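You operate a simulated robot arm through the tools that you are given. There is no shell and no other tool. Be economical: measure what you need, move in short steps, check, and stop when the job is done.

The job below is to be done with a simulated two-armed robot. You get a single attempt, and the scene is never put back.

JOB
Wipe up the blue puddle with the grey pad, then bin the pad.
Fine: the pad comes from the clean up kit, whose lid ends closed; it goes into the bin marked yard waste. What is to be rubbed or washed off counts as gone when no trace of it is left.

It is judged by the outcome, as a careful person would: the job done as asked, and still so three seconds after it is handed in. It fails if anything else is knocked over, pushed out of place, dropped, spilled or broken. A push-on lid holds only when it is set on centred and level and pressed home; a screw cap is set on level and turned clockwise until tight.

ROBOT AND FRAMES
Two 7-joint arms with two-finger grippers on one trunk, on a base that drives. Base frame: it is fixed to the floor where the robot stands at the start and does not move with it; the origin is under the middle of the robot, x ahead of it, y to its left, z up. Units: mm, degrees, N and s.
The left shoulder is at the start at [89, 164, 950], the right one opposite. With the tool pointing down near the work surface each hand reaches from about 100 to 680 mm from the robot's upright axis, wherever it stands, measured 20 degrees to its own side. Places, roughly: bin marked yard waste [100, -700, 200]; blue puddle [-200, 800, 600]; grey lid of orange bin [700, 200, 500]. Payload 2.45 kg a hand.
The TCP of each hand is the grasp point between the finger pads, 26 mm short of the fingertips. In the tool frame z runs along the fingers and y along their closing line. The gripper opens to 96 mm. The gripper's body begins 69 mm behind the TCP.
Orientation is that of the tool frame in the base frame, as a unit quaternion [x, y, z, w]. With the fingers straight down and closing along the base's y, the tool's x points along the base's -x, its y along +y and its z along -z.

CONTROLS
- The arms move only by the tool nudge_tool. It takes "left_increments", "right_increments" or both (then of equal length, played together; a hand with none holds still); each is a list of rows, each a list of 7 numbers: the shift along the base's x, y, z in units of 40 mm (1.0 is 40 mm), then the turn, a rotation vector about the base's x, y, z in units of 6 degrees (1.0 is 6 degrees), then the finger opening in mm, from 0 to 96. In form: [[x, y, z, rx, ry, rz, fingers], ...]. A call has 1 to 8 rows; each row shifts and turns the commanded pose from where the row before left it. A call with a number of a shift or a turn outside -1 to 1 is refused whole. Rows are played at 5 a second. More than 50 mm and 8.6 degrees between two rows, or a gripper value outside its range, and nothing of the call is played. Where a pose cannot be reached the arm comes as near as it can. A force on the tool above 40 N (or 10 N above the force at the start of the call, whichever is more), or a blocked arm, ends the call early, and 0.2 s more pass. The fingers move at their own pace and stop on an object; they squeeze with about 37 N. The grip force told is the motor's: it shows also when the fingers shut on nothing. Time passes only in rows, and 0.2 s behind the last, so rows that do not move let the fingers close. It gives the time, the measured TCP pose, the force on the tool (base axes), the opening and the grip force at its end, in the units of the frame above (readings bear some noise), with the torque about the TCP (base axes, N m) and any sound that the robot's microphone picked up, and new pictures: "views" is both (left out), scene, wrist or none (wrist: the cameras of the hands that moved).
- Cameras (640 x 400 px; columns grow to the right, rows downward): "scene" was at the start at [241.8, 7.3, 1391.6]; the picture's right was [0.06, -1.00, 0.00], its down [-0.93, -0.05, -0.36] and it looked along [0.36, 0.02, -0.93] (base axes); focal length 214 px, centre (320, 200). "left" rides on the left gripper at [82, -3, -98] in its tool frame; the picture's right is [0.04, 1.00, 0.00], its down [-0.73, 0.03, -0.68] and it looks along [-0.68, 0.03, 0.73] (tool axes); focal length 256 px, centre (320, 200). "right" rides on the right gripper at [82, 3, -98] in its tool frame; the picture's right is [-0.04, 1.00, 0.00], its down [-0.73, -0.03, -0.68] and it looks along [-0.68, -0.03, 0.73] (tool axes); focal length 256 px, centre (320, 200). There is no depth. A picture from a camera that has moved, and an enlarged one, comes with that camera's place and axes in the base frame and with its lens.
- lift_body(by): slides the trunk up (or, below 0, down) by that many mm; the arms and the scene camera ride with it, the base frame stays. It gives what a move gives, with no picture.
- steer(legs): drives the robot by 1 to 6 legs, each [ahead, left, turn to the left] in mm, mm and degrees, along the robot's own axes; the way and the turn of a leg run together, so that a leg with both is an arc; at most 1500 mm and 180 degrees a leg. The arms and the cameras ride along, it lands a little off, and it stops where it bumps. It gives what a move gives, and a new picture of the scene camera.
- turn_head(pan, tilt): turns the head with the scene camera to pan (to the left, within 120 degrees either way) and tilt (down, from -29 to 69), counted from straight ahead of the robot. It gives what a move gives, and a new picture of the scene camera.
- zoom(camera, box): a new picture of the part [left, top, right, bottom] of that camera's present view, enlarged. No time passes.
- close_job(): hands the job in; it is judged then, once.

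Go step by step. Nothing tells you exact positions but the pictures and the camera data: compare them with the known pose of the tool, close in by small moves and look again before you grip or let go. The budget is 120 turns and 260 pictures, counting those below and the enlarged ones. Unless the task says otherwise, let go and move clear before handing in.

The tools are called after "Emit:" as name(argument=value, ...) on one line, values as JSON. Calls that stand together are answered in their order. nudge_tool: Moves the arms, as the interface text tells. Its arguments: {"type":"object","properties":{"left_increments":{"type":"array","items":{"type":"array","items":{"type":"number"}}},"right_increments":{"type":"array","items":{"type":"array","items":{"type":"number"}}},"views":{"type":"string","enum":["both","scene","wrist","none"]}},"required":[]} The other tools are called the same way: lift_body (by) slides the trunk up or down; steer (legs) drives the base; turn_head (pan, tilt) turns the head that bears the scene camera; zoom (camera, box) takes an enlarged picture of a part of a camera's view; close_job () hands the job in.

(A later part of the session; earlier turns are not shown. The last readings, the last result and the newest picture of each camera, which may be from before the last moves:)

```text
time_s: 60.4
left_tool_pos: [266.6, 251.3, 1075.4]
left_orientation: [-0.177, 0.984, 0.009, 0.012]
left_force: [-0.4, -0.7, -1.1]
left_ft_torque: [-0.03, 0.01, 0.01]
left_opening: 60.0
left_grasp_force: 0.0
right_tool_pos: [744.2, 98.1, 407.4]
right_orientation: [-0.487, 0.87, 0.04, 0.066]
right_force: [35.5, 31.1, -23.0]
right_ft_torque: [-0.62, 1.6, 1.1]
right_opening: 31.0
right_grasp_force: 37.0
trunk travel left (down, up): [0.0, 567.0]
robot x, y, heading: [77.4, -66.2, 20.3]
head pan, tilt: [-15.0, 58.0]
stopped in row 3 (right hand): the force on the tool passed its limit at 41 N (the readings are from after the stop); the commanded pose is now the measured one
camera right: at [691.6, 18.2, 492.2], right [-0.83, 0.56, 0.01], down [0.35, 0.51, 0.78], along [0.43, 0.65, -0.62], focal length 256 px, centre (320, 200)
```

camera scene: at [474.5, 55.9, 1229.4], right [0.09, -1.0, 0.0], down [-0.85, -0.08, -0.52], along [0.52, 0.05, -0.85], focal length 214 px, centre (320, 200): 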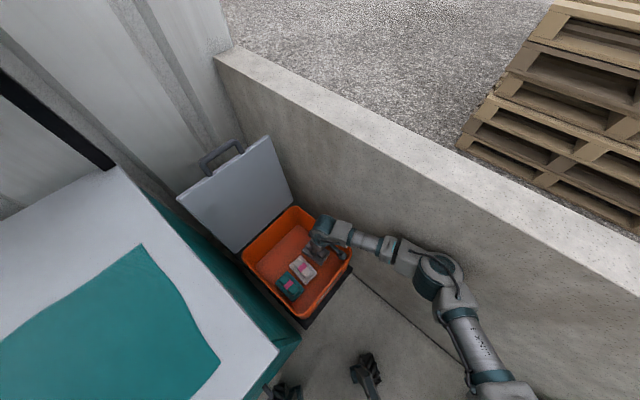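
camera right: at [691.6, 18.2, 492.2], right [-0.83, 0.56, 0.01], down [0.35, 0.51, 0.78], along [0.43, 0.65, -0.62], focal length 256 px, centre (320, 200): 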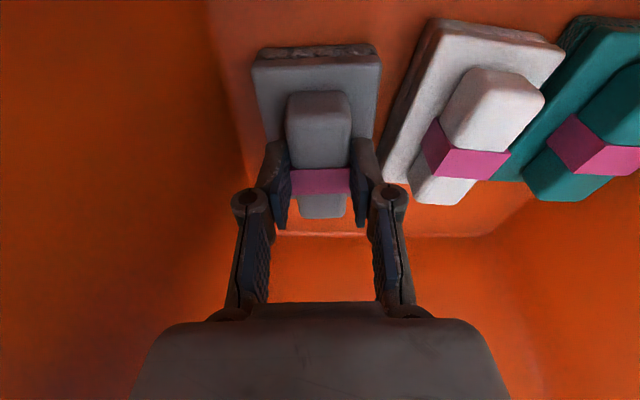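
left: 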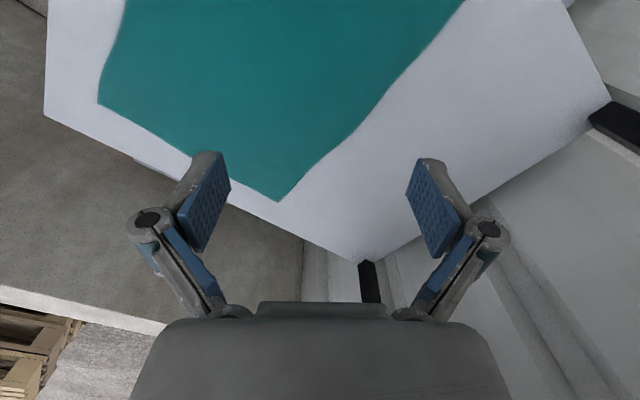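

The ridge is gripped (31 mm), but the camera bracket pushes on the box's front rim. I ease forward and lift the pad.

Emit:
nudge_tool(right_increments=[[0.15, 0.2, 0.15, 0, 0, 0, 0], [0.1, 0.14, 0.3, 0, 0, 0, 0], [0, 0, 0.5, 0, 0, 0, 0]], views="both")

```text
time_s: 61.2
left_tool_pos: [262.9, 248.5, 1078.8]
left_orientation: [-0.177, 0.984, 0.01, 0.014]
left_force: [0.4, -0.9, 0.1]
left_ft_torque: [0.03, -0.02, -0.02]
left_opening: 60.0
left_grasp_force: 0.1
right_tool_pos: [751.7, 109.6, 449.1]
right_orientation: [-0.486, 0.871, 0.039, 0.063]
right_force: [-0.6, 0.3, 0.2]
right_ft_torque: [-0.01, 0.0, -0.03]
right_opening: 0.0
right_grasp_force: 28.4
trunk travel left (down, up): [0.0, 567.0]
robot x, y, heading: [76.4, -63.9, 20.5]
head pan, tilt: [-15.0, 58.0]
camera scene: at [467.0, 63.8, 1231.9], right [0.1, -1.0, 0.0], down [-0.85, -0.08, -0.53], along [0.52, 0.05, -0.85], focal length 214 px, centre (320, 200)
camera right: at [698.9, 29.4, 533.2], right [-0.83, 0.56, 0.01], down [0.36, 0.52, 0.78], along [0.43, 0.65, -0.63], focal length 256 px, centre (320, 200)
```

scene: 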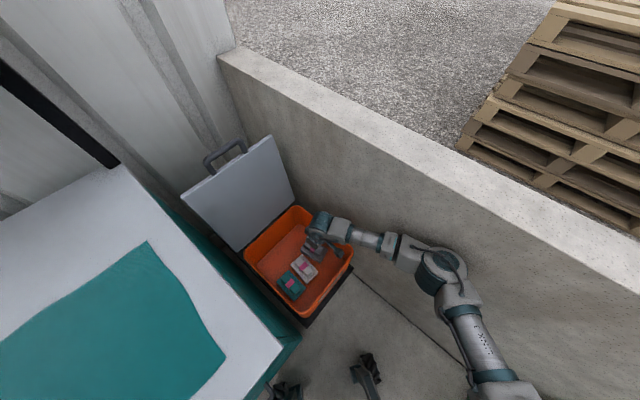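
right: 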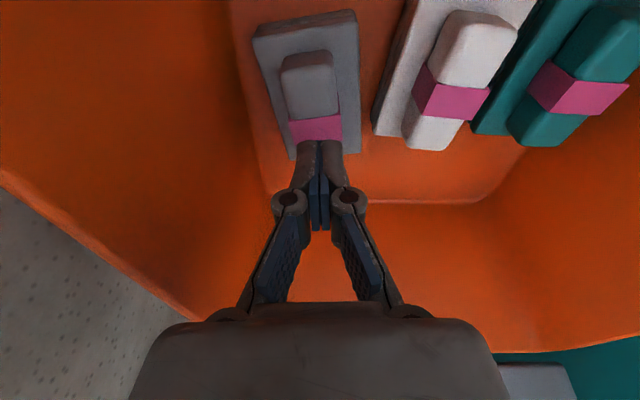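

The grip was too shallow and slipped off; the pad just slid ~13 mm forward, which gives more rim clearance. I reopen and descend again over the band, deeper.

Emit:
nudge_tool(right_increments=[[0, 0, 0.3, 0, 0, 0, 52], [0.03, -0.04, 0, -0.4, 0.26, 0, 52], [0.03, 0.0, -0.7, 0, 0, 0, 52], [0, 0, -0.5, 0, 0, 0, 52]], views="both")

```text
time_s: 62.2
left_tool_pos: [265.1, 248.6, 1078.4]
left_orientation: [-0.178, 0.984, 0.009, 0.014]
left_force: [-0.2, -0.5, -0.6]
left_ft_torque: [0.05, -0.02, -0.02]
left_opening: 60.0
left_grasp_force: 0.0
right_tool_pos: [754.2, 106.1, 411.7]
right_orientation: [-0.487, 0.872, 0.026, 0.041]
right_force: [0.1, 0.8, 0.4]
right_ft_torque: [0.01, -0.01, 0.0]
right_opening: 52.2
right_grasp_force: 0.2
trunk travel left (down, up): [0.0, 567.0]
robot x, y, heading: [79.3, -63.3, 20.4]
head pan, tilt: [-15.0, 58.0]
camera scene: at [469.0, 62.8, 1231.2], right [0.1, -1.0, 0.0], down [-0.85, -0.08, -0.52], along [0.52, 0.05, -0.85], focal length 214 px, centre (320, 200)
camera right: at [704.4, 30.8, 500.8], right [-0.83, 0.56, 0.01], down [0.38, 0.55, 0.75], along [0.41, 0.62, -0.67], focal length 256 px, centre (320, 200)
```

scene: 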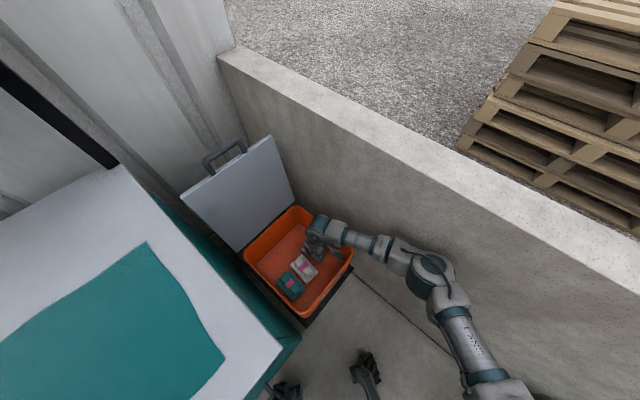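
right: 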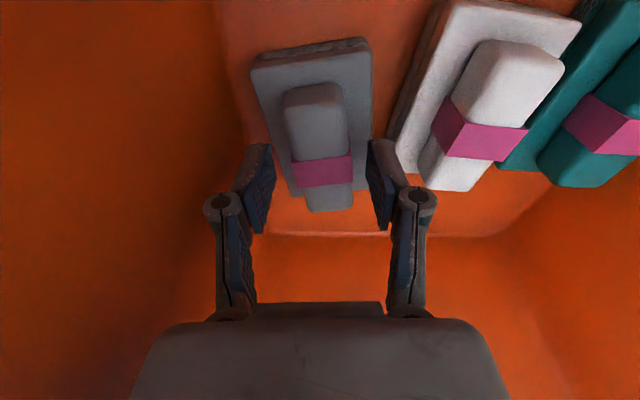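

Emit:
nudge_tool(right_increments=[[0.03, 0.05, -0.2, 0, 0, 0.4, 52], [0.02, 0.03, -0.15, 0, 0, 0, 52], [0.02, 0.03, -0.15, 0, 0, 0, 52], [0, 0, 0, 0, 0, 0, 52]], views="wrist")

```text
time_s: 63.2
left_tool_pos: [263.1, 247.7, 1078.1]
left_orientation: [-0.178, 0.984, 0.01, 0.015]
left_force: [0.5, 0.1, -0.2]
left_ft_torque: [-0.01, -0.03, -0.02]
left_opening: 60.1
left_grasp_force: 0.0
right_tool_pos: [756.0, 109.8, 398.8]
right_orientation: [-0.504, 0.863, 0.026, 0.041]
right_force: [-0.6, -0.8, 0.1]
right_ft_torque: [0.01, 0.0, 0.0]
right_opening: 52.1
right_grasp_force: 0.1
right hand out of reach, approached as far as the arm can: row 3
trunk travel left (down, up): [0.0, 567.0]
robot x, y, heading: [77.1, -62.8, 20.5]
head pan, tilt: [-15.0, 58.0]
camera right: at [709.0, 32.2, 487.0], right [-0.85, 0.52, 0.01], down [0.35, 0.56, 0.75], along [0.39, 0.64, -0.66], focal length 256 px, centre (320, 200)
```

right: 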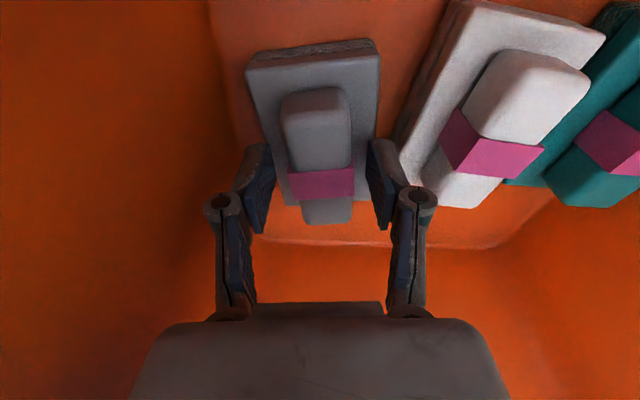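

At the reach limit, but the finger pads overlap the ridge well. I close here without moving.

Emit:
nudge_tool(right_increments=[[0, 0, 0, 0, 0, 0, 0], [0, 0, 0, 0, 0, 0, 0], [0, 0, 0, 0, 0, 0, 0]], views="wrist")

```text
time_s: 64.0
left_tool_pos: [264.5, 248.8, 1077.4]
left_orientation: [-0.177, 0.984, 0.01, 0.014]
left_force: [-0.2, 0.3, 0.2]
left_ft_torque: [-0.01, 0.0, -0.03]
left_opening: 60.1
left_grasp_force: 0.0
right_tool_pos: [756.0, 110.5, 398.7]
right_orientation: [-0.504, 0.862, 0.027, 0.04]
right_force: [-0.1, 1.1, 2.0]
right_ft_torque: [0.06, 0.04, -0.02]
right_opening: 31.0
right_grasp_force: 36.8
trunk travel left (down, up): [0.0, 567.0]
robot x, y, heading: [78.2, -64.9, 20.5]
head pan, tilt: [-15.0, 58.0]
camera right: at [708.9, 32.2, 487.2], right [-0.85, 0.52, 0.01], down [0.35, 0.56, 0.75], along [0.39, 0.64, -0.66], focal length 256 px, centre (320, 200)
```

right: 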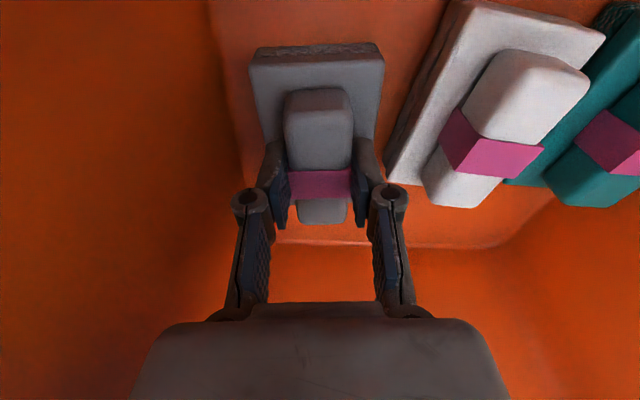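

Emit:
nudge_tool(right_increments=[[0, 0, 0.3, 0, 0, 0, 0], [0, 0, 0.6, 0, 0, 0, 0], [0, 0, 0.9, 0, 0, 0, 0], [0, 0, 1, 0, 0, 0, 0]], views="both")

```text
time_s: 65.0
left_tool_pos: [263.3, 247.5, 1078.8]
left_orientation: [-0.178, 0.984, 0.01, 0.014]
left_force: [-0.2, 0.1, -0.1]
left_ft_torque: [0.03, 0.02, 0.02]
left_opening: 59.9
left_grasp_force: 0.0
right_tool_pos: [755.5, 110.7, 510.9]
right_orientation: [-0.505, 0.862, 0.028, 0.041]
right_force: [0.4, 0.3, -0.2]
right_ft_torque: [-0.03, 0.0, -0.03]
right_opening: 30.9
right_grasp_force: 36.7
trunk travel left (down, up): [0.0, 567.0]
robot x, y, heading: [77.8, -61.9, 20.5]
head pan, tilt: [-15.0, 58.0]
camera scene: at [468.0, 62.5, 1231.7], right [0.1, -1.0, 0.0], down [-0.85, -0.08, -0.53], along [0.52, 0.05, -0.85], focal length 214 px, centre (320, 200)
camera right: at [708.6, 32.1, 599.6], right [-0.85, 0.52, 0.01], down [0.35, 0.56, 0.75], along [0.38, 0.64, -0.66], focal length 256 px, centre (320, 200)
```

scene: 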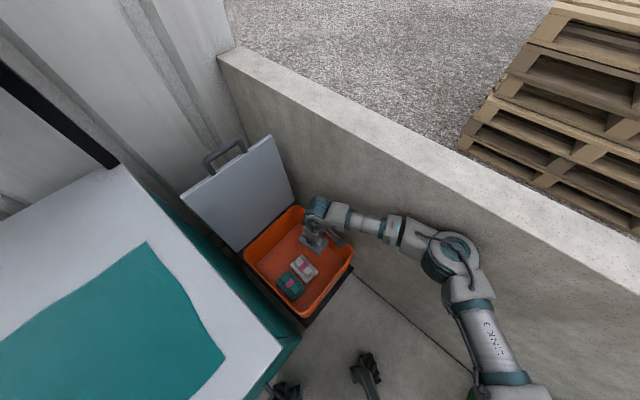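
right: 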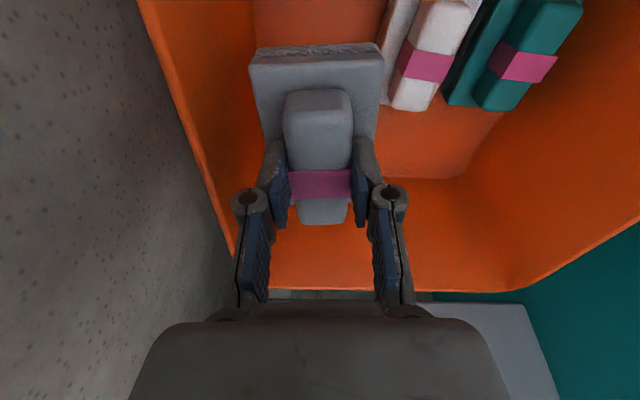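

The grey pad is held. I lift it clear and draw it in toward the body.

Emit:
nudge_tool(right_increments=[[0, 0, 1, 0, 0, 0, 0], [0, 0, 1, 0, 0, 0, 0], [0, 0, 1, 0, 0, 0, 0], [0, 0, 1, 0, 0, 0, 0], [-0.6, -0.5, 0.6, 0, 0, 0, 0], [-0.6, -0.5, 0.6, 0, 0, 0, 0], [-0.6, -0.5, 0.6, 0, 0, 0, 0], [-0.6, -0.5, 0.6, 0, 0, 0, 0]], views="none")

Emit:
nudge_tool(right_increments=[[-0.8, -0.5, 0, 0, 0, -0.8, 0], [-0.8, -0.5, 0, 0, 0, -0.8, 0], [-0.8, -0.5, 0, 0, 0, -0.8, 0], [-0.8, -0.5, 0, 0, 0, -0.8, 0], [-0.8, -0.5, 0, 0, 0, -0.8, 0]], views="both")

```text
time_s: 67.0
left_tool_pos: [222.5, 327.8, 1109.5]
left_orientation: [-0.197, 0.971, -0.089, 0.104]
left_force: [2.1, -0.4, 0.6]
left_ft_torque: [0.06, 0.17, 0.0]
left_opening: 60.2
left_grasp_force: 0.0
right_tool_pos: [633.7, 77.8, 789.2]
right_orientation: [-0.572, 0.817, 0.039, 0.059]
right_force: [-0.5, 0.9, -2.0]
right_ft_torque: [-0.05, -0.03, 0.0]
right_opening: 30.9
right_grasp_force: 36.4
trunk travel left (down, up): [0.0, 567.0]
robot x, y, heading: [96.0, -52.7, 24.1]
head pan, tilt: [-15.0, 58.0]
stopped in row 8 (right hand): the arm was blocked; the commanded pose is now the measured one
```

```text
time_s: 67.3
left_tool_pos: [239.4, 326.1, 1127.6]
left_orientation: [-0.199, 0.958, -0.145, 0.144]
left_force: [4.2, 1.5, 1.1]
left_ft_torque: [-0.06, 0.36, -0.07]
left_opening: 60.3
left_grasp_force: 0.1
right_tool_pos: [620.8, 52.8, 765.0]
right_orientation: [-0.583, 0.805, 0.087, 0.07]
right_force: [5.5, -8.1, -3.6]
right_ft_torque: [0.97, 0.43, 0.11]
right_opening: 30.7
right_grasp_force: 36.8
trunk travel left (down, up): [0.0, 567.0]
robot x, y, heading: [89.0, -52.5, 24.3]
head pan, tilt: [-15.0, 58.0]
stopped in row 1 (right hand): the arm was blocked; the commanded pose is now the measured one
camera scene: at [404.5, 231.5, 1246.3], right [0.16, -0.98, 0.11], down [-0.81, -0.2, -0.55], along [0.56, 0.0, -0.83], focal length 214 px, centre (320, 200)
camera right: at [592.4, -43.6, 842.4], right [-0.94, 0.34, 0.07], down [0.25, 0.52, 0.82], along [0.25, 0.78, -0.57], focal length 256 px, centre (320, 200)
```

scene: 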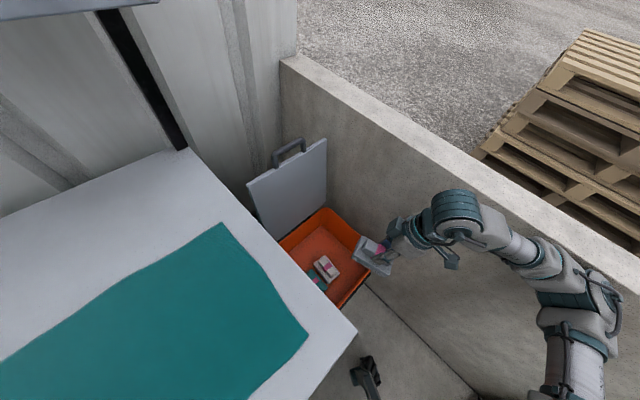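
right: 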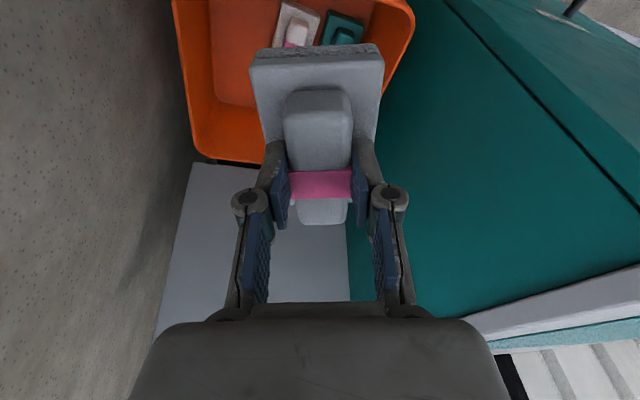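

The elbow is pressing the wall and twisting the trunk. I drive the base away from the wall to relieve it.

Emit:
steer(legs=[[-86, 85, 0]])

```text
time_s: 68.0
left_tool_pos: [250.2, 277.0, 1182.7]
left_orientation: [-0.206, 0.928, -0.223, 0.215]
left_force: [-2.8, -1.2, 0.5]
left_ft_torque: [0.09, -0.18, 0.09]
left_opening: 60.0
left_grasp_force: 0.1
right_tool_pos: [636.2, -28.0, 713.8]
right_orientation: [-0.511, 0.834, 0.195, 0.078]
right_force: [-0.3, -0.8, -0.7]
right_ft_torque: [0.08, 0.02, -0.03]
right_opening: 30.7
right_grasp_force: 37.5
trunk travel left (down, up): [0.0, 567.0]
robot x, y, heading: [75.7, -38.3, 24.6]
head pan, tilt: [-15.0, 58.0]
stopped in leg 1: the robot was blocked; the commanded pose is now the measured one
camera scene: at [404.4, 205.7, 1240.0], right [0.17, -0.98, 0.08], down [-0.82, -0.18, -0.55], along [0.55, 0.02, -0.83], focal length 214 px, centre (320, 200)
```

scene: 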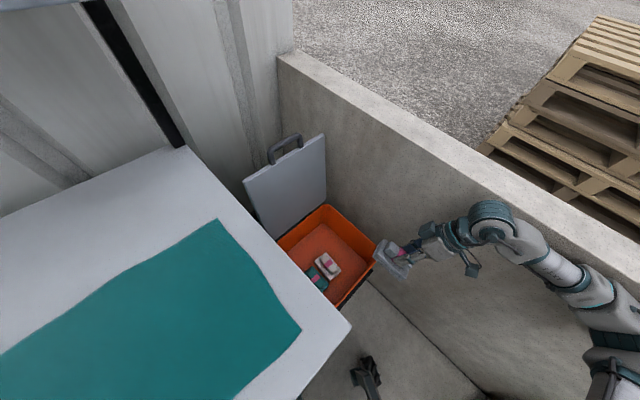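

Blocked again; I look around to see what is in contact.

Emit:
turn_head(pan=70, tilt=60)

Emit:
turn_head(pan=-70, tilt=60)

```text
time_s: 69.6
left_tool_pos: [251.1, 279.6, 1176.3]
left_orientation: [-0.202, 0.932, -0.219, 0.206]
left_force: [-45.8, 3.7, -6.1]
left_ft_torque: [-0.49, -3.95, 1.6]
left_opening: 60.0
left_grasp_force: 0.1
right_tool_pos: [636.8, -32.2, 715.9]
right_orientation: [-0.513, 0.835, 0.185, 0.079]
right_force: [0.0, -0.1, -0.3]
right_ft_torque: [-0.03, 0.02, -0.01]
right_opening: 30.8
right_grasp_force: 36.9
trunk travel left (down, up): [0.0, 567.0]
robot x, y, heading: [71.8, -42.6, 24.2]
head pan, tilt: [70.0, 60.0]
camera scene: at [344.1, 261.9, 1226.5], right [1.0, -0.01, 0.03], down [0.01, -0.9, -0.43], along [0.03, 0.43, -0.9], focal length 214 px, centre (320, 200)
```

scene: 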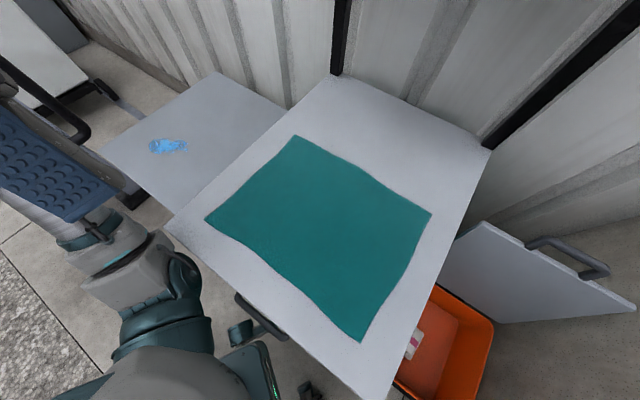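

```text
time_s: 71.8
left_tool_pos: [254.9, 279.9, 1175.1]
left_orientation: [-0.203, 0.932, -0.218, 0.205]
left_force: [-0.1, 0.1, 0.1]
left_ft_torque: [0.0, -0.03, 0.0]
left_opening: 59.8
left_grasp_force: 0.1
right_tool_pos: [636.3, -32.7, 715.1]
right_orientation: [-0.513, 0.835, 0.184, 0.079]
right_force: [0.6, -0.3, 0.0]
right_ft_torque: [0.0, -0.03, -0.01]
right_opening: 30.8
right_grasp_force: 36.8
trunk travel left (down, up): [0.0, 567.0]
robot x, y, heading: [71.7, -42.2, 24.1]
head pan, tilt: [-70.0, 60.0]
camera scene: at [389.7, 146.5, 1237.4], right [-0.72, -0.69, 0.04], down [-0.59, 0.58, -0.57], along [0.37, -0.43, -0.82], focal length 214 px, centre (320, 200)
```

scene: 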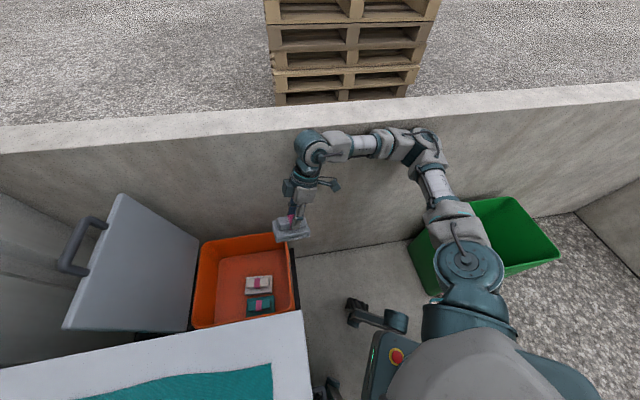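

The leaning torso seems to be against the bench edge. I raise the trunk, which also brings it upright.

Emit:
lift_body(by=100)

Emit:
turn_head(pan=-30, tilt=65)

```text
time_s: 72.2
left_tool_pos: [244.7, 263.5, 1207.1]
left_orientation: [-0.205, 0.915, -0.278, 0.208]
left_force: [0.8, 0.1, -0.2]
left_ft_torque: [0.0, 0.03, 0.0]
left_opening: 60.2
left_grasp_force: 0.1
right_tool_pos: [647.2, -56.8, 708.5]
right_orientation: [-0.431, 0.872, 0.222, 0.07]
right_force: [0.5, -0.4, -0.3]
right_ft_torque: [-0.05, 0.03, -0.01]
right_opening: 30.8
right_grasp_force: 37.5
trunk travel left (down, up): [-2.0, 564.0]
robot x, y, heading: [70.4, -37.5, 24.8]
head pan, tilt: [-70.0, 60.0]
stopped: the arm was blocked; the commanded pose is now the measured one
```

```text
time_s: 73.2
left_tool_pos: [243.4, 264.5, 1203.8]
left_orientation: [-0.207, 0.916, -0.277, 0.206]
left_force: [-0.6, -0.2, 1.0]
left_ft_torque: [0.03, -0.02, 0.01]
left_opening: 59.9
left_grasp_force: 0.1
right_tool_pos: [647.3, -59.5, 706.3]
right_orientation: [-0.429, 0.874, 0.217, 0.068]
right_force: [0.1, 0.4, -0.3]
right_ft_torque: [-0.01, -0.01, 0.01]
right_opening: 30.7
right_grasp_force: 36.9
trunk travel left (down, up): [-2.0, 564.0]
robot x, y, heading: [70.7, -38.4, 25.0]
head pan, tilt: [-30.0, 65.0]
camera scene: at [393.5, 198.6, 1234.3], right [-0.09, -0.99, 0.08], down [-0.89, 0.04, -0.46], along [0.45, -0.11, -0.88], focal length 214 px, centre (320, 200)
```

scene: 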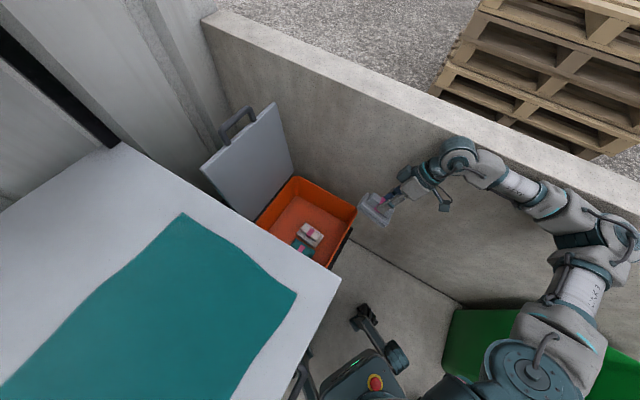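

The right elbow looks jammed on the wall. I extend the hand forward again to free it.

Emit:
nudge_tool(right_increments=[[0.3, 0.6, 0.2, 0, 0, 0, 0], [0.3, 0.6, 0.2, 0, 0, 0, 0], [0.3, 0.6, 0.2, 0, 0, 0, 0], [0.3, 0.6, 0.2, 0, 0, 0, 0]], views="scene")

```text
time_s: 73.6
left_tool_pos: [243.2, 263.9, 1230.6]
left_orientation: [-0.211, 0.893, -0.33, 0.223]
left_force: [1.1, 1.0, 0.1]
left_ft_torque: [-0.06, 0.1, -0.12]
left_opening: 60.0
left_grasp_force: 0.1
right_tool_pos: [644.4, -78.0, 685.1]
right_orientation: [-0.395, 0.887, 0.235, 0.05]
right_force: [-0.2, 1.0, 0.3]
right_ft_torque: [-0.03, 0.02, 0.02]
right_opening: 31.1
right_grasp_force: 36.7
trunk travel left (down, up): [-2.0, 564.0]
robot x, y, heading: [63.1, -34.1, 24.4]
head pan, tilt: [-30.0, 65.0]
stopped in row 1 (right hand): the arm was blocked; the commanded pose is now the measured one
camera scene: at [389.4, 196.5, 1231.3], right [-0.1, -0.99, 0.08], down [-0.89, 0.05, -0.46], along [0.45, -0.11, -0.89], focal length 214 px, centre (320, 200)
```

scene: 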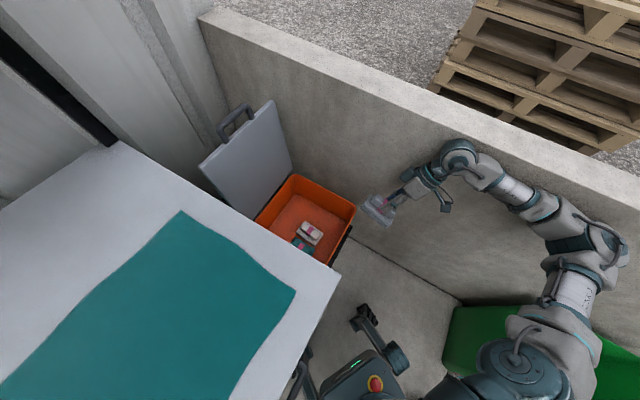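

The base's left leg seems to be against the cabinet/drawer handles. I back straight away from the cabinet front.

Emit:
steer(legs=[[-70, -40, 0]])

```text
time_s: 74.3
left_tool_pos: [220.3, 243.5, 1285.1]
left_orientation: [-0.234, 0.852, -0.383, 0.269]
left_force: [-0.5, -2.4, 2.5]
left_ft_torque: [0.23, 0.06, 0.17]
left_opening: 59.9
left_grasp_force: 0.0
right_tool_pos: [613.1, -81.7, 673.3]
right_orientation: [-0.358, 0.886, 0.294, 0.011]
right_force: [1.6, -0.7, -1.5]
right_ft_torque: [0.1, 0.08, 0.09]
right_opening: 30.9
right_grasp_force: 36.9
trunk travel left (down, up): [-2.0, 564.0]
robot x, y, heading: [63.4, -25.5, 26.7]
head pan, tilt: [-30.0, 65.0]
stopped in leg 1: the robot was blocked; the commanded pose is now the measured one
camera scene: at [370.9, 172.1, 1239.6], right [-0.06, -1.0, 0.04], down [-0.89, 0.03, -0.46], along [0.46, -0.06, -0.89], focal length 214 px, centre (320, 200)
```

scene: 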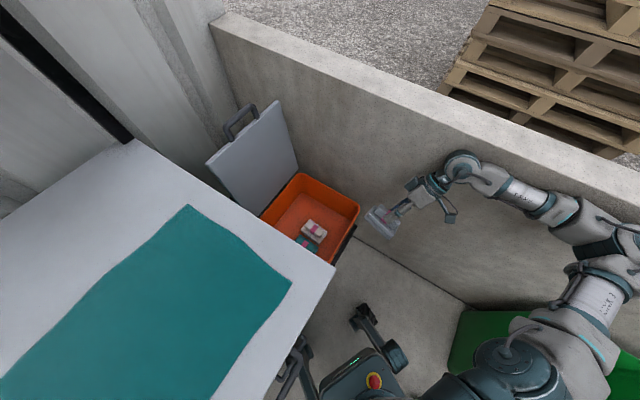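

I check with the left wrist camera and zoom on the right elbow before moving more.

Emit:
zoom(camera="left", box=[0, 0, 640, 400])

Emit:
turn_head(pan=-75, tilt=50)

```text
1.00 times, centred on (320, 200) of left (not enlarged: the box is as wide or as high as the picture)
camera zoom: at [98.1, 243.6, 1321.0], right [-0.22, 0.57, -0.79], down [0.11, 0.82, 0.56], along [0.97, 0.04, -0.24], focal length 256 px, centre (320, 200)
```

zoom: 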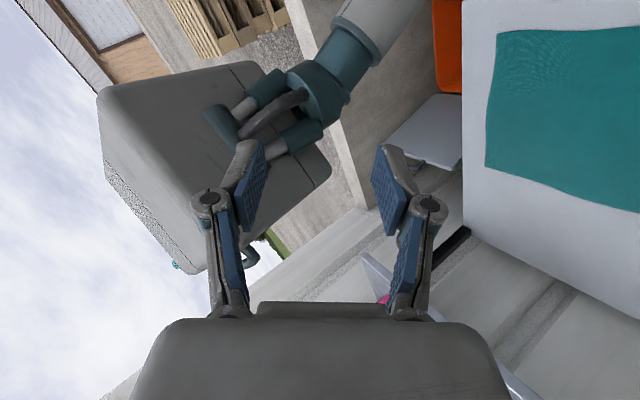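

```text
time_s: 75.4
left_tool_pos: [226.2, 246.8, 1275.8]
left_orientation: [-0.234, 0.856, -0.379, 0.262]
left_force: [0.1, 0.2, 0.0]
left_ft_torque: [0.0, -0.02, 0.01]
left_opening: 60.1
left_grasp_force: 0.0
right_tool_pos: [614.2, -82.5, 670.7]
right_orientation: [-0.364, 0.884, 0.294, 0.017]
right_force: [-0.2, -0.6, -0.2]
right_ft_torque: [-0.01, 0.0, -0.02]
right_opening: 30.8
right_grasp_force: 37.0
trunk travel left (down, up): [-2.0, 564.0]
robot x, y, heading: [58.1, -28.9, 26.3]
head pan, tilt: [-75.0, 50.0]
camera scene: at [360.2, 117.8, 1255.6], right [-0.75, -0.66, 0.0], down [-0.48, 0.54, -0.69], along [0.46, -0.51, -0.73], focal length 214 px, centre (320, 200)
```

scene: 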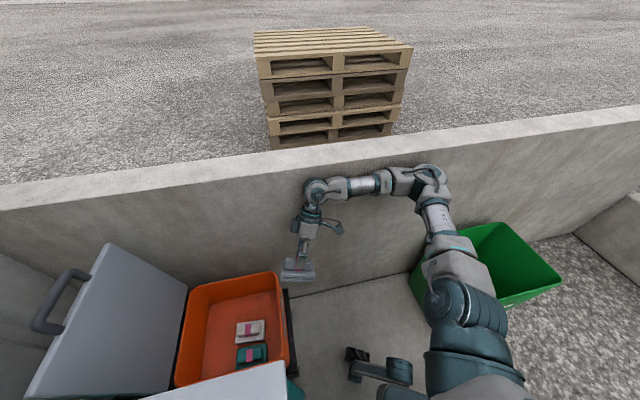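

The left hand is crowding the head; I lower it away, which may be part of the block.

Emit:
nudge_tool(left_increments=[[-0.3, 0.4, -0.3, 0, 0, 0, 60], [-0.3, 0.5, -0.5, 0, 0, 0, 60], [0, 0.5, -0.7, 0, 0, 0, 60]], views="scene")

```text
time_s: 76.4
left_tool_pos: [246.4, 211.6, 1205.5]
left_orientation: [-0.229, 0.889, -0.312, 0.244]
left_force: [0.0, 0.4, -1.3]
left_ft_torque: [-0.05, -0.02, -0.01]
left_opening: 60.1
left_grasp_force: 0.1
right_tool_pos: [605.9, -80.1, 671.6]
right_orientation: [-0.342, 0.886, 0.313, -0.005]
right_force: [-0.2, 0.6, -0.1]
right_ft_torque: [-0.01, 0.03, 0.05]
right_opening: 30.8
right_grasp_force: 37.3
trunk travel left (down, up): [-2.0, 564.0]
robot x, y, heading: [63.4, -27.4, 27.0]
head pan, tilt: [-75.0, 50.0]
stopped in row 3 (left hand): the arm was blocked; the commanded pose is now the measured one
camera scene: at [354.9, 119.7, 1259.2], right [-0.74, -0.67, -0.01], down [-0.48, 0.54, -0.69], along [0.46, -0.51, -0.73], focal length 214 px, centre (320, 200)
```

scene: 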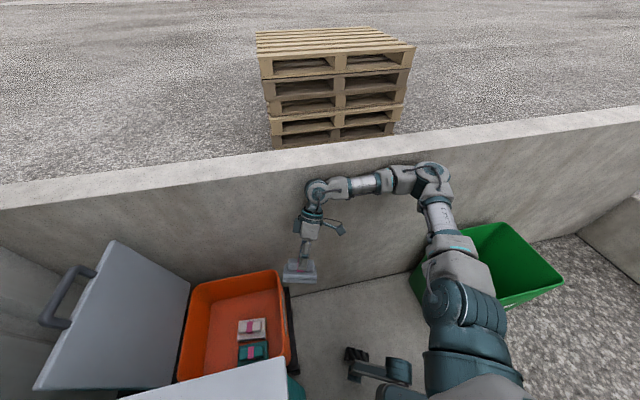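

Emit:
turn_head(pan=45, tilt=60)

Emit:
zoom(camera="left", box=[0, 0, 640, 400])

```text
time_s: 78.4
left_tool_pos: [228.5, 227.8, 1207.0]
left_orientation: [-0.22, 0.883, -0.335, 0.244]
left_force: [-87.5, -55.7, -74.6]
left_ft_torque: [2.61, -9.0, 4.58]
left_opening: 59.9
left_grasp_force: 0.0
right_tool_pos: [609.6, -76.8, 670.1]
right_orientation: [-0.28, 0.909, 0.308, -0.024]
right_force: [0.3, 0.7, -0.3]
right_ft_torque: [-0.08, -0.01, 0.0]
right_opening: 31.0
right_grasp_force: 37.5
trunk travel left (down, up): [-2.0, 564.0]
robot x, y, heading: [60.6, -23.8, 27.1]
head pan, tilt: [45.0, 60.0]
camera scene: at [325.2, 272.7, 1240.7], right [0.84, -0.54, 0.09], down [-0.44, -0.77, -0.47], along [0.32, 0.35, -0.88], focal length 214 px, centre (320, 200)
```

scene: 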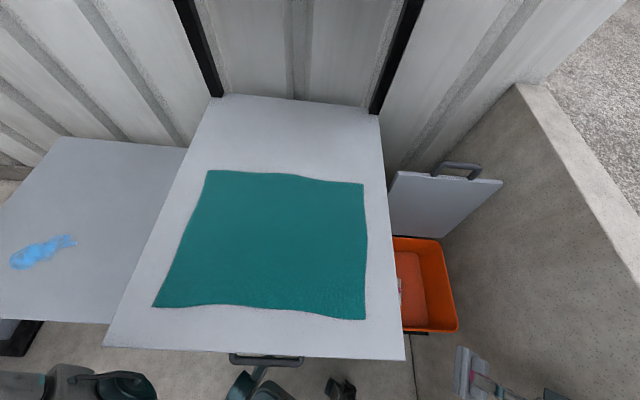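

```text
1.00 times, centred on (320, 200) of left (not enlarged: the box is as wide or as high as the picture)
camera zoom: at [109.8, 227.2, 1251.7], right [-0.26, 0.66, -0.71], down [0.18, 0.75, 0.63], along [0.95, 0.04, -0.31], focal length 256 px, centre (320, 200)
```

zoom: 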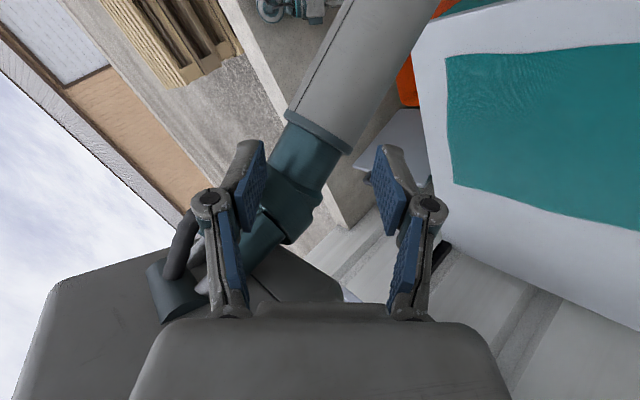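

The left gripper is against the head/neck. I turn the head away and pull the left hand straight back and out to the left.

Emit:
turn_head(pan=-60, tilt=55)

Emit:
nudge_tool(left_increments=[[-0.5, 0.5, 0.5, 0, 0, 0, 60], [-0.5, 0.6, 0.5, 0, 0, 0, 60], [-0.2, 0.9, 0.2, 0, 0, 0, 60], [0, 0.9, 0, 0, 0, 0, 60]], views="both")

```text
time_s: 80.2
left_tool_pos: [233.6, 247.0, 1211.9]
left_orientation: [-0.233, 0.871, -0.353, 0.249]
left_force: [-14.3, -3.2, 0.8]
left_ft_torque: [-0.12, -0.28, -0.39]
left_opening: 62.6
left_grasp_force: 1.8
right_tool_pos: [613.3, -78.1, 666.0]
right_orientation: [-0.256, 0.92, 0.297, -0.026]
right_force: [-0.5, -0.2, -1.1]
right_ft_torque: [-0.02, 0.0, -0.01]
right_opening: 30.8
right_grasp_force: 37.0
trunk travel left (down, up): [-2.0, 564.0]
robot x, y, heading: [60.7, -25.7, 27.2]
head pan, tilt: [-60.0, 55.0]
camera scene: at [343.7, 194.9, 1257.0], right [-0.54, -0.84, 0.04], down [-0.65, 0.39, -0.65], along [0.53, -0.38, -0.76], focal length 214 px, centre (320, 200)
```

scene: 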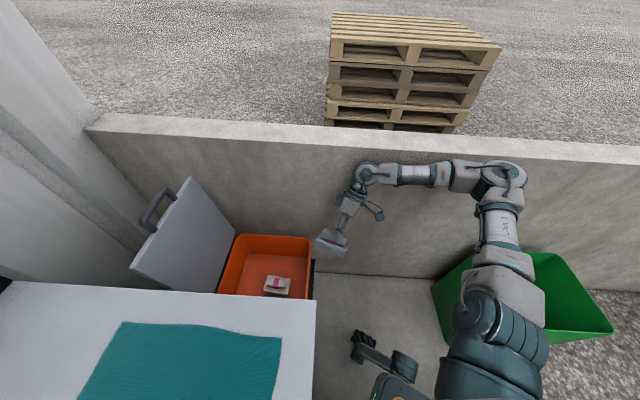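

```text
time_s: 80.6
left_tool_pos: [206.9, 276.4, 1267.6]
left_orientation: [-0.241, 0.825, -0.434, 0.27]
left_force: [-26.3, -18.1, -5.1]
left_ft_torque: [0.58, -0.43, -0.94]
left_opening: 61.5
left_grasp_force: 0.1
right_tool_pos: [586.4, -74.3, 643.6]
right_orientation: [-0.172, 0.921, 0.335, -0.102]
right_force: [0.1, 0.1, -0.2]
right_ft_torque: [-0.02, -0.01, 0.01]
right_opening: 31.1
right_grasp_force: 36.8
trunk travel left (down, up): [-2.0, 564.0]
robot x, y, heading: [58.1, -23.1, 27.8]
head pan, tilt: [-60.0, 55.0]
stopped in row 1 (left hand): the arm was blocked; the commanded pose is now the measured one
camera scene: at [323.1, 215.4, 1262.6], right [-0.54, -0.84, 0.04], down [-0.65, 0.38, -0.66], along [0.54, -0.38, -0.75], focal length 214 px, centre (320, 200)
camera left: at [84.2, 280.2, 1298.7], right [-0.19, 0.48, -0.86], down [0.09, 0.88, 0.47], along [0.98, 0.01, -0.21], focal length 256 px, centre (320, 200)
```

scene: 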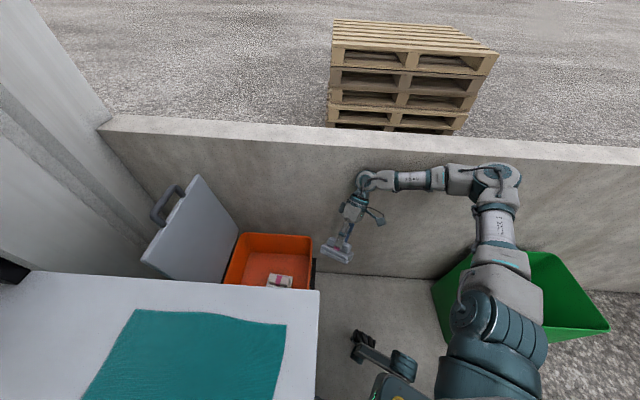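
left: 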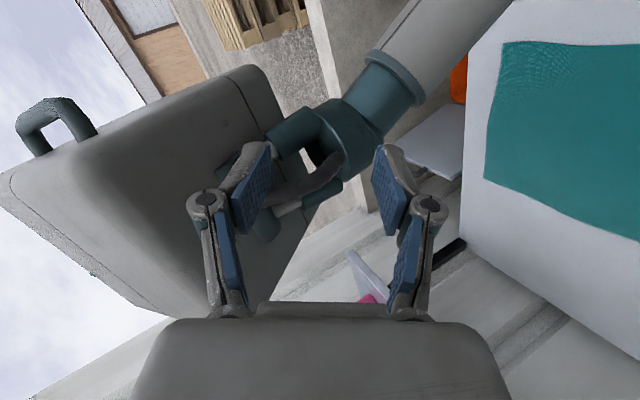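

The geometry suggests the right elbow is wedged on the wall; turning the base right swings it back and off the wall, and the legs off the cabinet. I try a small right turn.

Emit:
steer(legs=[[0, 0, -8]])

```text
time_s: 81.3
left_tool_pos: [186.8, 315.3, 1380.3]
left_orientation: [-0.256, 0.673, -0.621, 0.309]
left_force: [-7.7, 0.0, 3.3]
left_ft_torque: [0.02, 0.15, 0.08]
left_opening: 65.4
left_grasp_force: 0.0
right_tool_pos: [500.4, -87.2, 552.9]
right_orientation: [-0.043, 0.836, 0.429, -0.34]
right_force: [0.4, -0.4, -1.3]
right_ft_torque: [0.02, -0.01, -0.02]
right_opening: 31.0
right_grasp_force: 37.5
trunk travel left (down, up): [-2.0, 564.0]
robot x, y, heading: [41.2, -9.5, 27.2]
head pan, tilt: [-60.0, 55.0]
stopped in leg 1: the force on the tool passed its limit at 46 N (the readings are from after the stop); the commanded pose is now the measured one
camera scene: at [305.3, 225.4, 1262.6], right [-0.54, -0.84, 0.04], down [-0.64, 0.38, -0.67], along [0.54, -0.39, -0.74], focal length 214 px, centre (320, 200)
```

scene: 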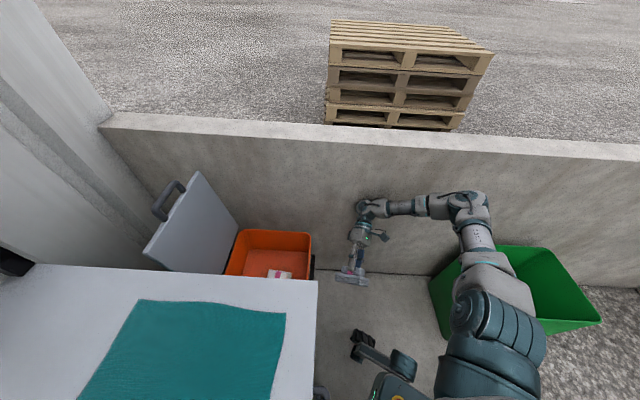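

Emit:
zoom(camera="left", box=[0, 0, 640, 400])

Emit:
steer(legs=[[-45, -23, 0]])

```text
1.00 times, centred on (320, 200) of left (not enlarged: the box is as wide or as high as the picture)
camera zoom: at [60.3, 321.0, 1380.1], right [0.01, 0.07, -1.0], down [0.0, 1.0, 0.07], along [1.0, 0.0, 0.01], focal length 256 px, centre (320, 200)
```

zoom: 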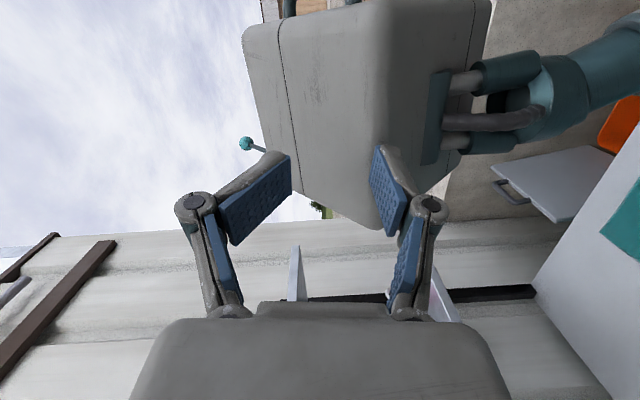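

```text
time_s: 82.0
left_tool_pos: [250.3, 218.7, 1414.3]
left_orientation: [-0.27, 0.657, -0.632, 0.309]
left_force: [0.6, -3.5, -0.8]
left_ft_torque: [-0.04, -0.04, 0.21]
left_opening: 60.0
left_grasp_force: 0.0
right_tool_pos: [447.8, -121.4, 516.0]
right_orientation: [-0.116, 0.719, 0.492, -0.477]
right_force: [0.2, 1.2, -0.7]
right_ft_torque: [0.01, 0.02, 0.07]
right_opening: 30.9
right_grasp_force: 36.9
trunk travel left (down, up): [-2.0, 564.0]
robot x, y, heading: [23.9, -21.4, 27.4]
head pan, tilt: [-60.0, 55.0]
stopped in leg 1: the robot was blocked; the commanded pose is now the measured one
camera scene: at [364.8, 108.6, 1245.2], right [-0.54, -0.84, 0.0], down [-0.68, 0.44, -0.59], along [0.5, -0.32, -0.81], focal length 214 px, centre (320, 200)
```

scene: 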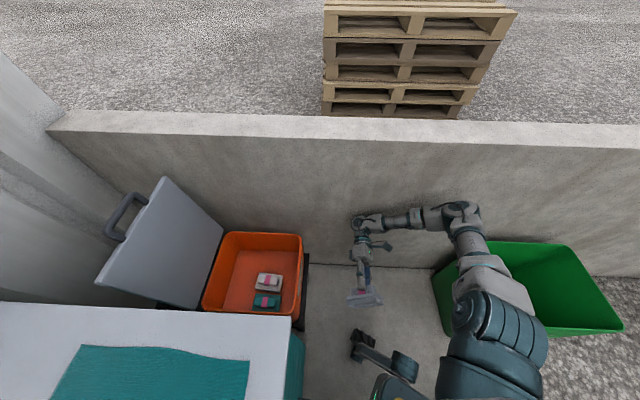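

The left hand came free from the head and the torso sprang back. Now I move the left hand well out to the left, in small steps.

Emit:
nudge_tool(left_increments=[[-0.2, 0.7, 0.1, 0, 0, 0, 60], [-0.2, 0.8, 0, 0, 0, 0, 60], [-0.1, 0.9, -0.2, 0, 0, 0, 60]], views="both")

```text
time_s: 82.8
left_tool_pos: [247.1, 299.3, 1389.9]
left_orientation: [-0.269, 0.68, -0.612, 0.301]
left_force: [-0.5, 0.5, -0.1]
left_ft_torque: [-0.01, 0.01, -0.04]
left_opening: 60.0
left_grasp_force: 0.1
left hand out of reach, approached as far as the arm can: row 1
right_tool_pos: [451.8, -117.7, 509.8]
right_orientation: [-0.097, 0.731, 0.482, -0.474]
right_force: [0.1, -0.1, -1.1]
right_ft_torque: [-0.06, 0.0, -0.01]
right_opening: 30.8
right_grasp_force: 37.2
trunk travel left (down, up): [-2.0, 564.0]
robot x, y, heading: [30.0, -20.7, 27.0]
head pan, tilt: [-60.0, 55.0]
camera scene: at [368.2, 128.5, 1241.7], right [-0.54, -0.84, 0.02], down [-0.68, 0.43, -0.6], along [0.49, -0.34, -0.8], focal length 214 px, centre (320, 200)
camera left: at [120.6, 304.5, 1395.2], right [-0.02, 0.08, -1.0], down [-0.01, 1.0, 0.08], along [1.0, 0.01, -0.02], focal length 256 px, centre (320, 200)
```

scene: 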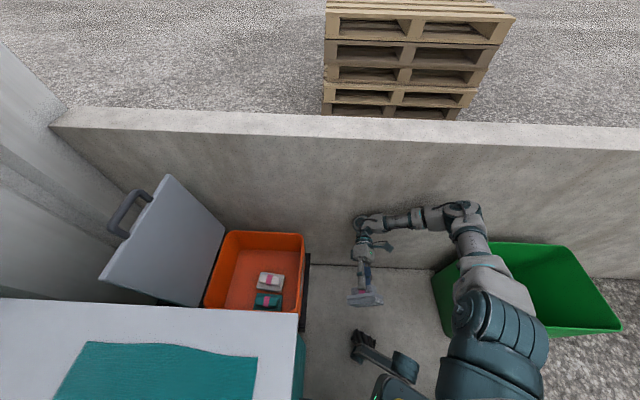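
left: 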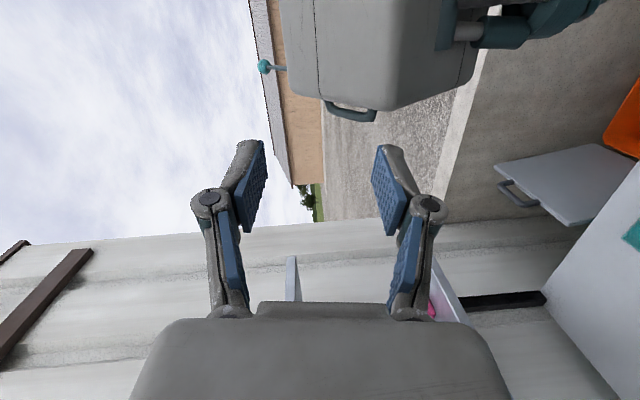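

Good. Now I back the base straight out of the corner.

Emit:
steer(legs=[[-110, 10, 0]])

```text
time_s: 84.0
left_tool_pos: [153.4, 244.6, 1393.2]
left_orientation: [-0.269, 0.685, -0.607, 0.301]
left_force: [-0.7, 0.4, 0.2]
left_ft_torque: [-0.01, 0.0, 0.03]
left_opening: 60.1
left_grasp_force: 0.1
right_tool_pos: [368.2, -170.5, 506.9]
right_orientation: [-0.092, 0.739, 0.487, -0.457]
right_force: [-1.0, -0.1, 0.5]
right_ft_torque: [-0.03, -0.02, -0.01]
right_opening: 31.0
right_grasp_force: 37.3
trunk travel left (down, up): [-2.0, 564.0]
robot x, y, heading: [-74.6, -61.0, 27.0]
head pan, tilt: [-60.0, 55.0]
camera scene: at [286.0, 59.6, 1239.9], right [-0.54, -0.84, 0.01], down [-0.69, 0.44, -0.58], along [0.48, -0.32, -0.82], focal length 214 px, centre (320, 200)
```

scene: 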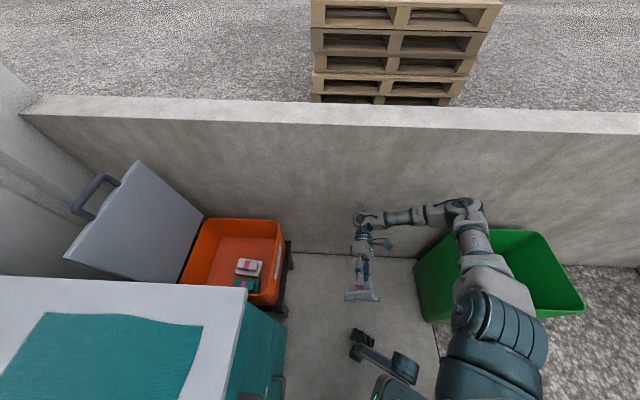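

The base is free. Raise the trunk to an upright height.

Emit:
lift_body(by=200)

Emit:
nudge_tool(right_increments=[[0, 0, 0.5, 0, 0, 0, 0], [0, 0, 0.7, 0, 0, 0, 0]], views="both")

```text
time_s: 86.2
left_tool_pos: [151.0, 247.7, 1594.5]
left_orientation: [-0.268, 0.683, -0.608, 0.302]
left_force: [0.7, 0.1, 0.3]
left_ft_torque: [0.0, 0.02, -0.03]
left_opening: 60.0
left_grasp_force: 0.0
right_tool_pos: [366.7, -167.4, 706.5]
right_orientation: [-0.094, 0.739, 0.486, -0.457]
right_force: [-0.1, -1.3, -1.0]
right_ft_torque: [-0.01, -0.04, 0.01]
right_opening: 31.1
right_grasp_force: 37.1
trunk travel left (down, up): [-202.0, 364.0]
robot x, y, heading: [-72.9, -63.3, 27.2]
head pan, tilt: [-60.0, 55.0]
```

```text
time_s: 86.8
left_tool_pos: [160.6, 222.2, 1597.3]
left_orientation: [-0.268, 0.689, -0.602, 0.301]
left_force: [0.6, 0.5, -0.5]
left_ft_torque: [0.02, -0.06, 0.02]
left_opening: 59.9
left_grasp_force: 0.0
right_tool_pos: [372.2, -180.5, 751.3]
right_orientation: [-0.094, 0.735, 0.492, -0.458]
right_force: [0.3, -0.3, -0.1]
right_ft_torque: [0.0, -0.04, -0.03]
right_opening: 30.9
right_grasp_force: 37.6
trunk travel left (down, up): [-202.0, 364.0]
robot x, y, heading: [-69.7, -62.3, 27.0]
head pan, tilt: [-60.0, 55.0]
camera scene: at [87.1, -68.0, 1495.4], right [-0.55, -0.84, 0.0], down [-0.69, 0.45, -0.57], along [0.47, -0.31, -0.82], focal length 214 px, centre (320, 200)
camera right: at [402.6, -289.6, 810.4], right [0.33, 0.52, 0.79], down [0.92, -0.01, -0.38], along [-0.19, 0.85, -0.49], focal length 256 px, centre (320, 200)
```

scene: 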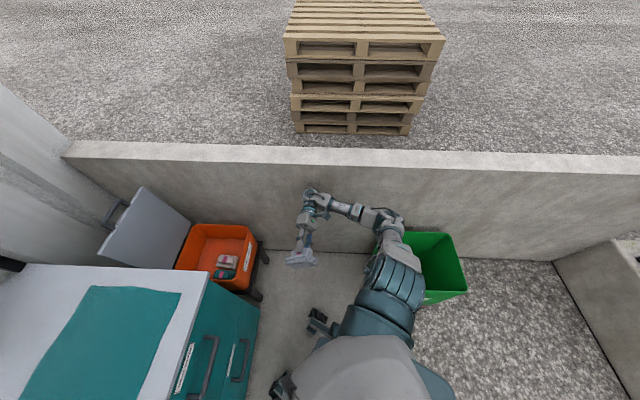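
right: 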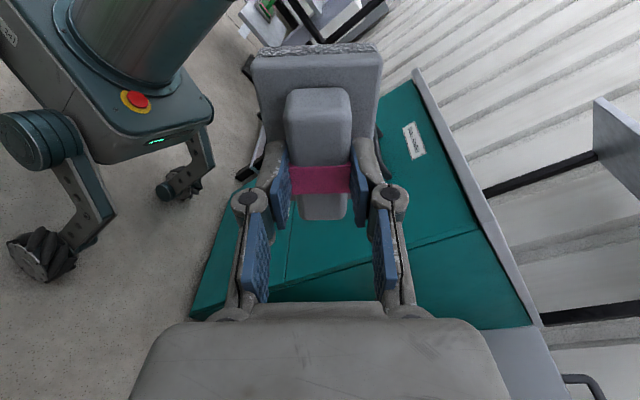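

The pad is still held well. I bring both hands back to pointing down near the front of the robot.

Emit:
nudge_tool(right_increments=[[-0.1, 0, 0.3, -0.613, -0.787, 0, 0], [-0.1, 0, 0.3, -0.613, -0.787, 0, 0], [-0.1, 0, 0.3, -0.613, -0.787, 0, 0], [-0.1, 0, 0.3, -0.613, -0.787, 0, 0], [-0.1, 0, 0.3, -0.613, -0.787, 0, 0], [-0.1, 0, 0.3, -0.613, -0.787, 0, 0], [-0.1, 0, 0.3, -0.613, -0.787, 0, 0], [-0.1, 0, 0.3, -0.613, -0.787, 0, 0]], left_increments=[[0.3, 0.6, -0.3, 0.668, 0.737, 0, 60], [0.3, 0.6, -0.5, 0.668, 0.737, 0, 60], [0.3, 0.6, -0.7, 0.668, 0.737, 0, 60], [0.2, 0.4, -0.8, 0.668, 0.737, 0, 60], [0.2, 0.2, -0.8, 0.668, 0.737, 0, 60], [0, 0, -0.8, 0.668, 0.737, 0, 60], [0, 0, -0.8, 0.668, 0.737, 0, 60], [0, 0, -0.8, 0.668, 0.737, 0, 60]], views="scene")

```text
time_s: 88.6
left_tool_pos: [184.2, 353.2, 1352.9]
left_orientation: [-0.345, 0.883, -0.285, 0.142]
left_force: [0.6, -0.4, -0.1]
left_ft_torque: [-0.02, 0.03, 0.01]
left_opening: 60.0
left_grasp_force: 0.1
left hand out of reach, approached as far as the arm can: row 1, 2, 3
right_tool_pos: [337.5, -176.4, 848.6]
right_orientation: [-0.129, 0.942, 0.233, -0.204]
right_force: [0.0, 0.4, -0.1]
right_ft_torque: [0.02, 0.0, 0.02]
right_opening: 30.6
right_grasp_force: 37.2
trunk travel left (down, up): [-202.0, 364.0]
robot x, y, heading: [-71.2, -65.7, 26.9]
head pan, tilt: [-60.0, 55.0]
camera scene: at [82.6, -58.3, 1495.8], right [-0.54, -0.84, 0.0], down [-0.69, 0.45, -0.57], along [0.48, -0.31, -0.82], focal length 214 px, centre (320, 200)
```

scene: 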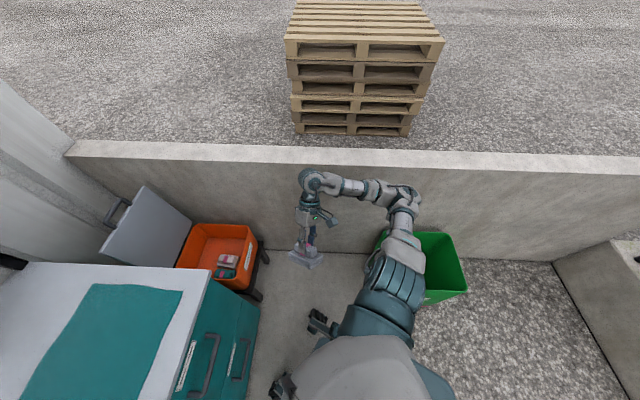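

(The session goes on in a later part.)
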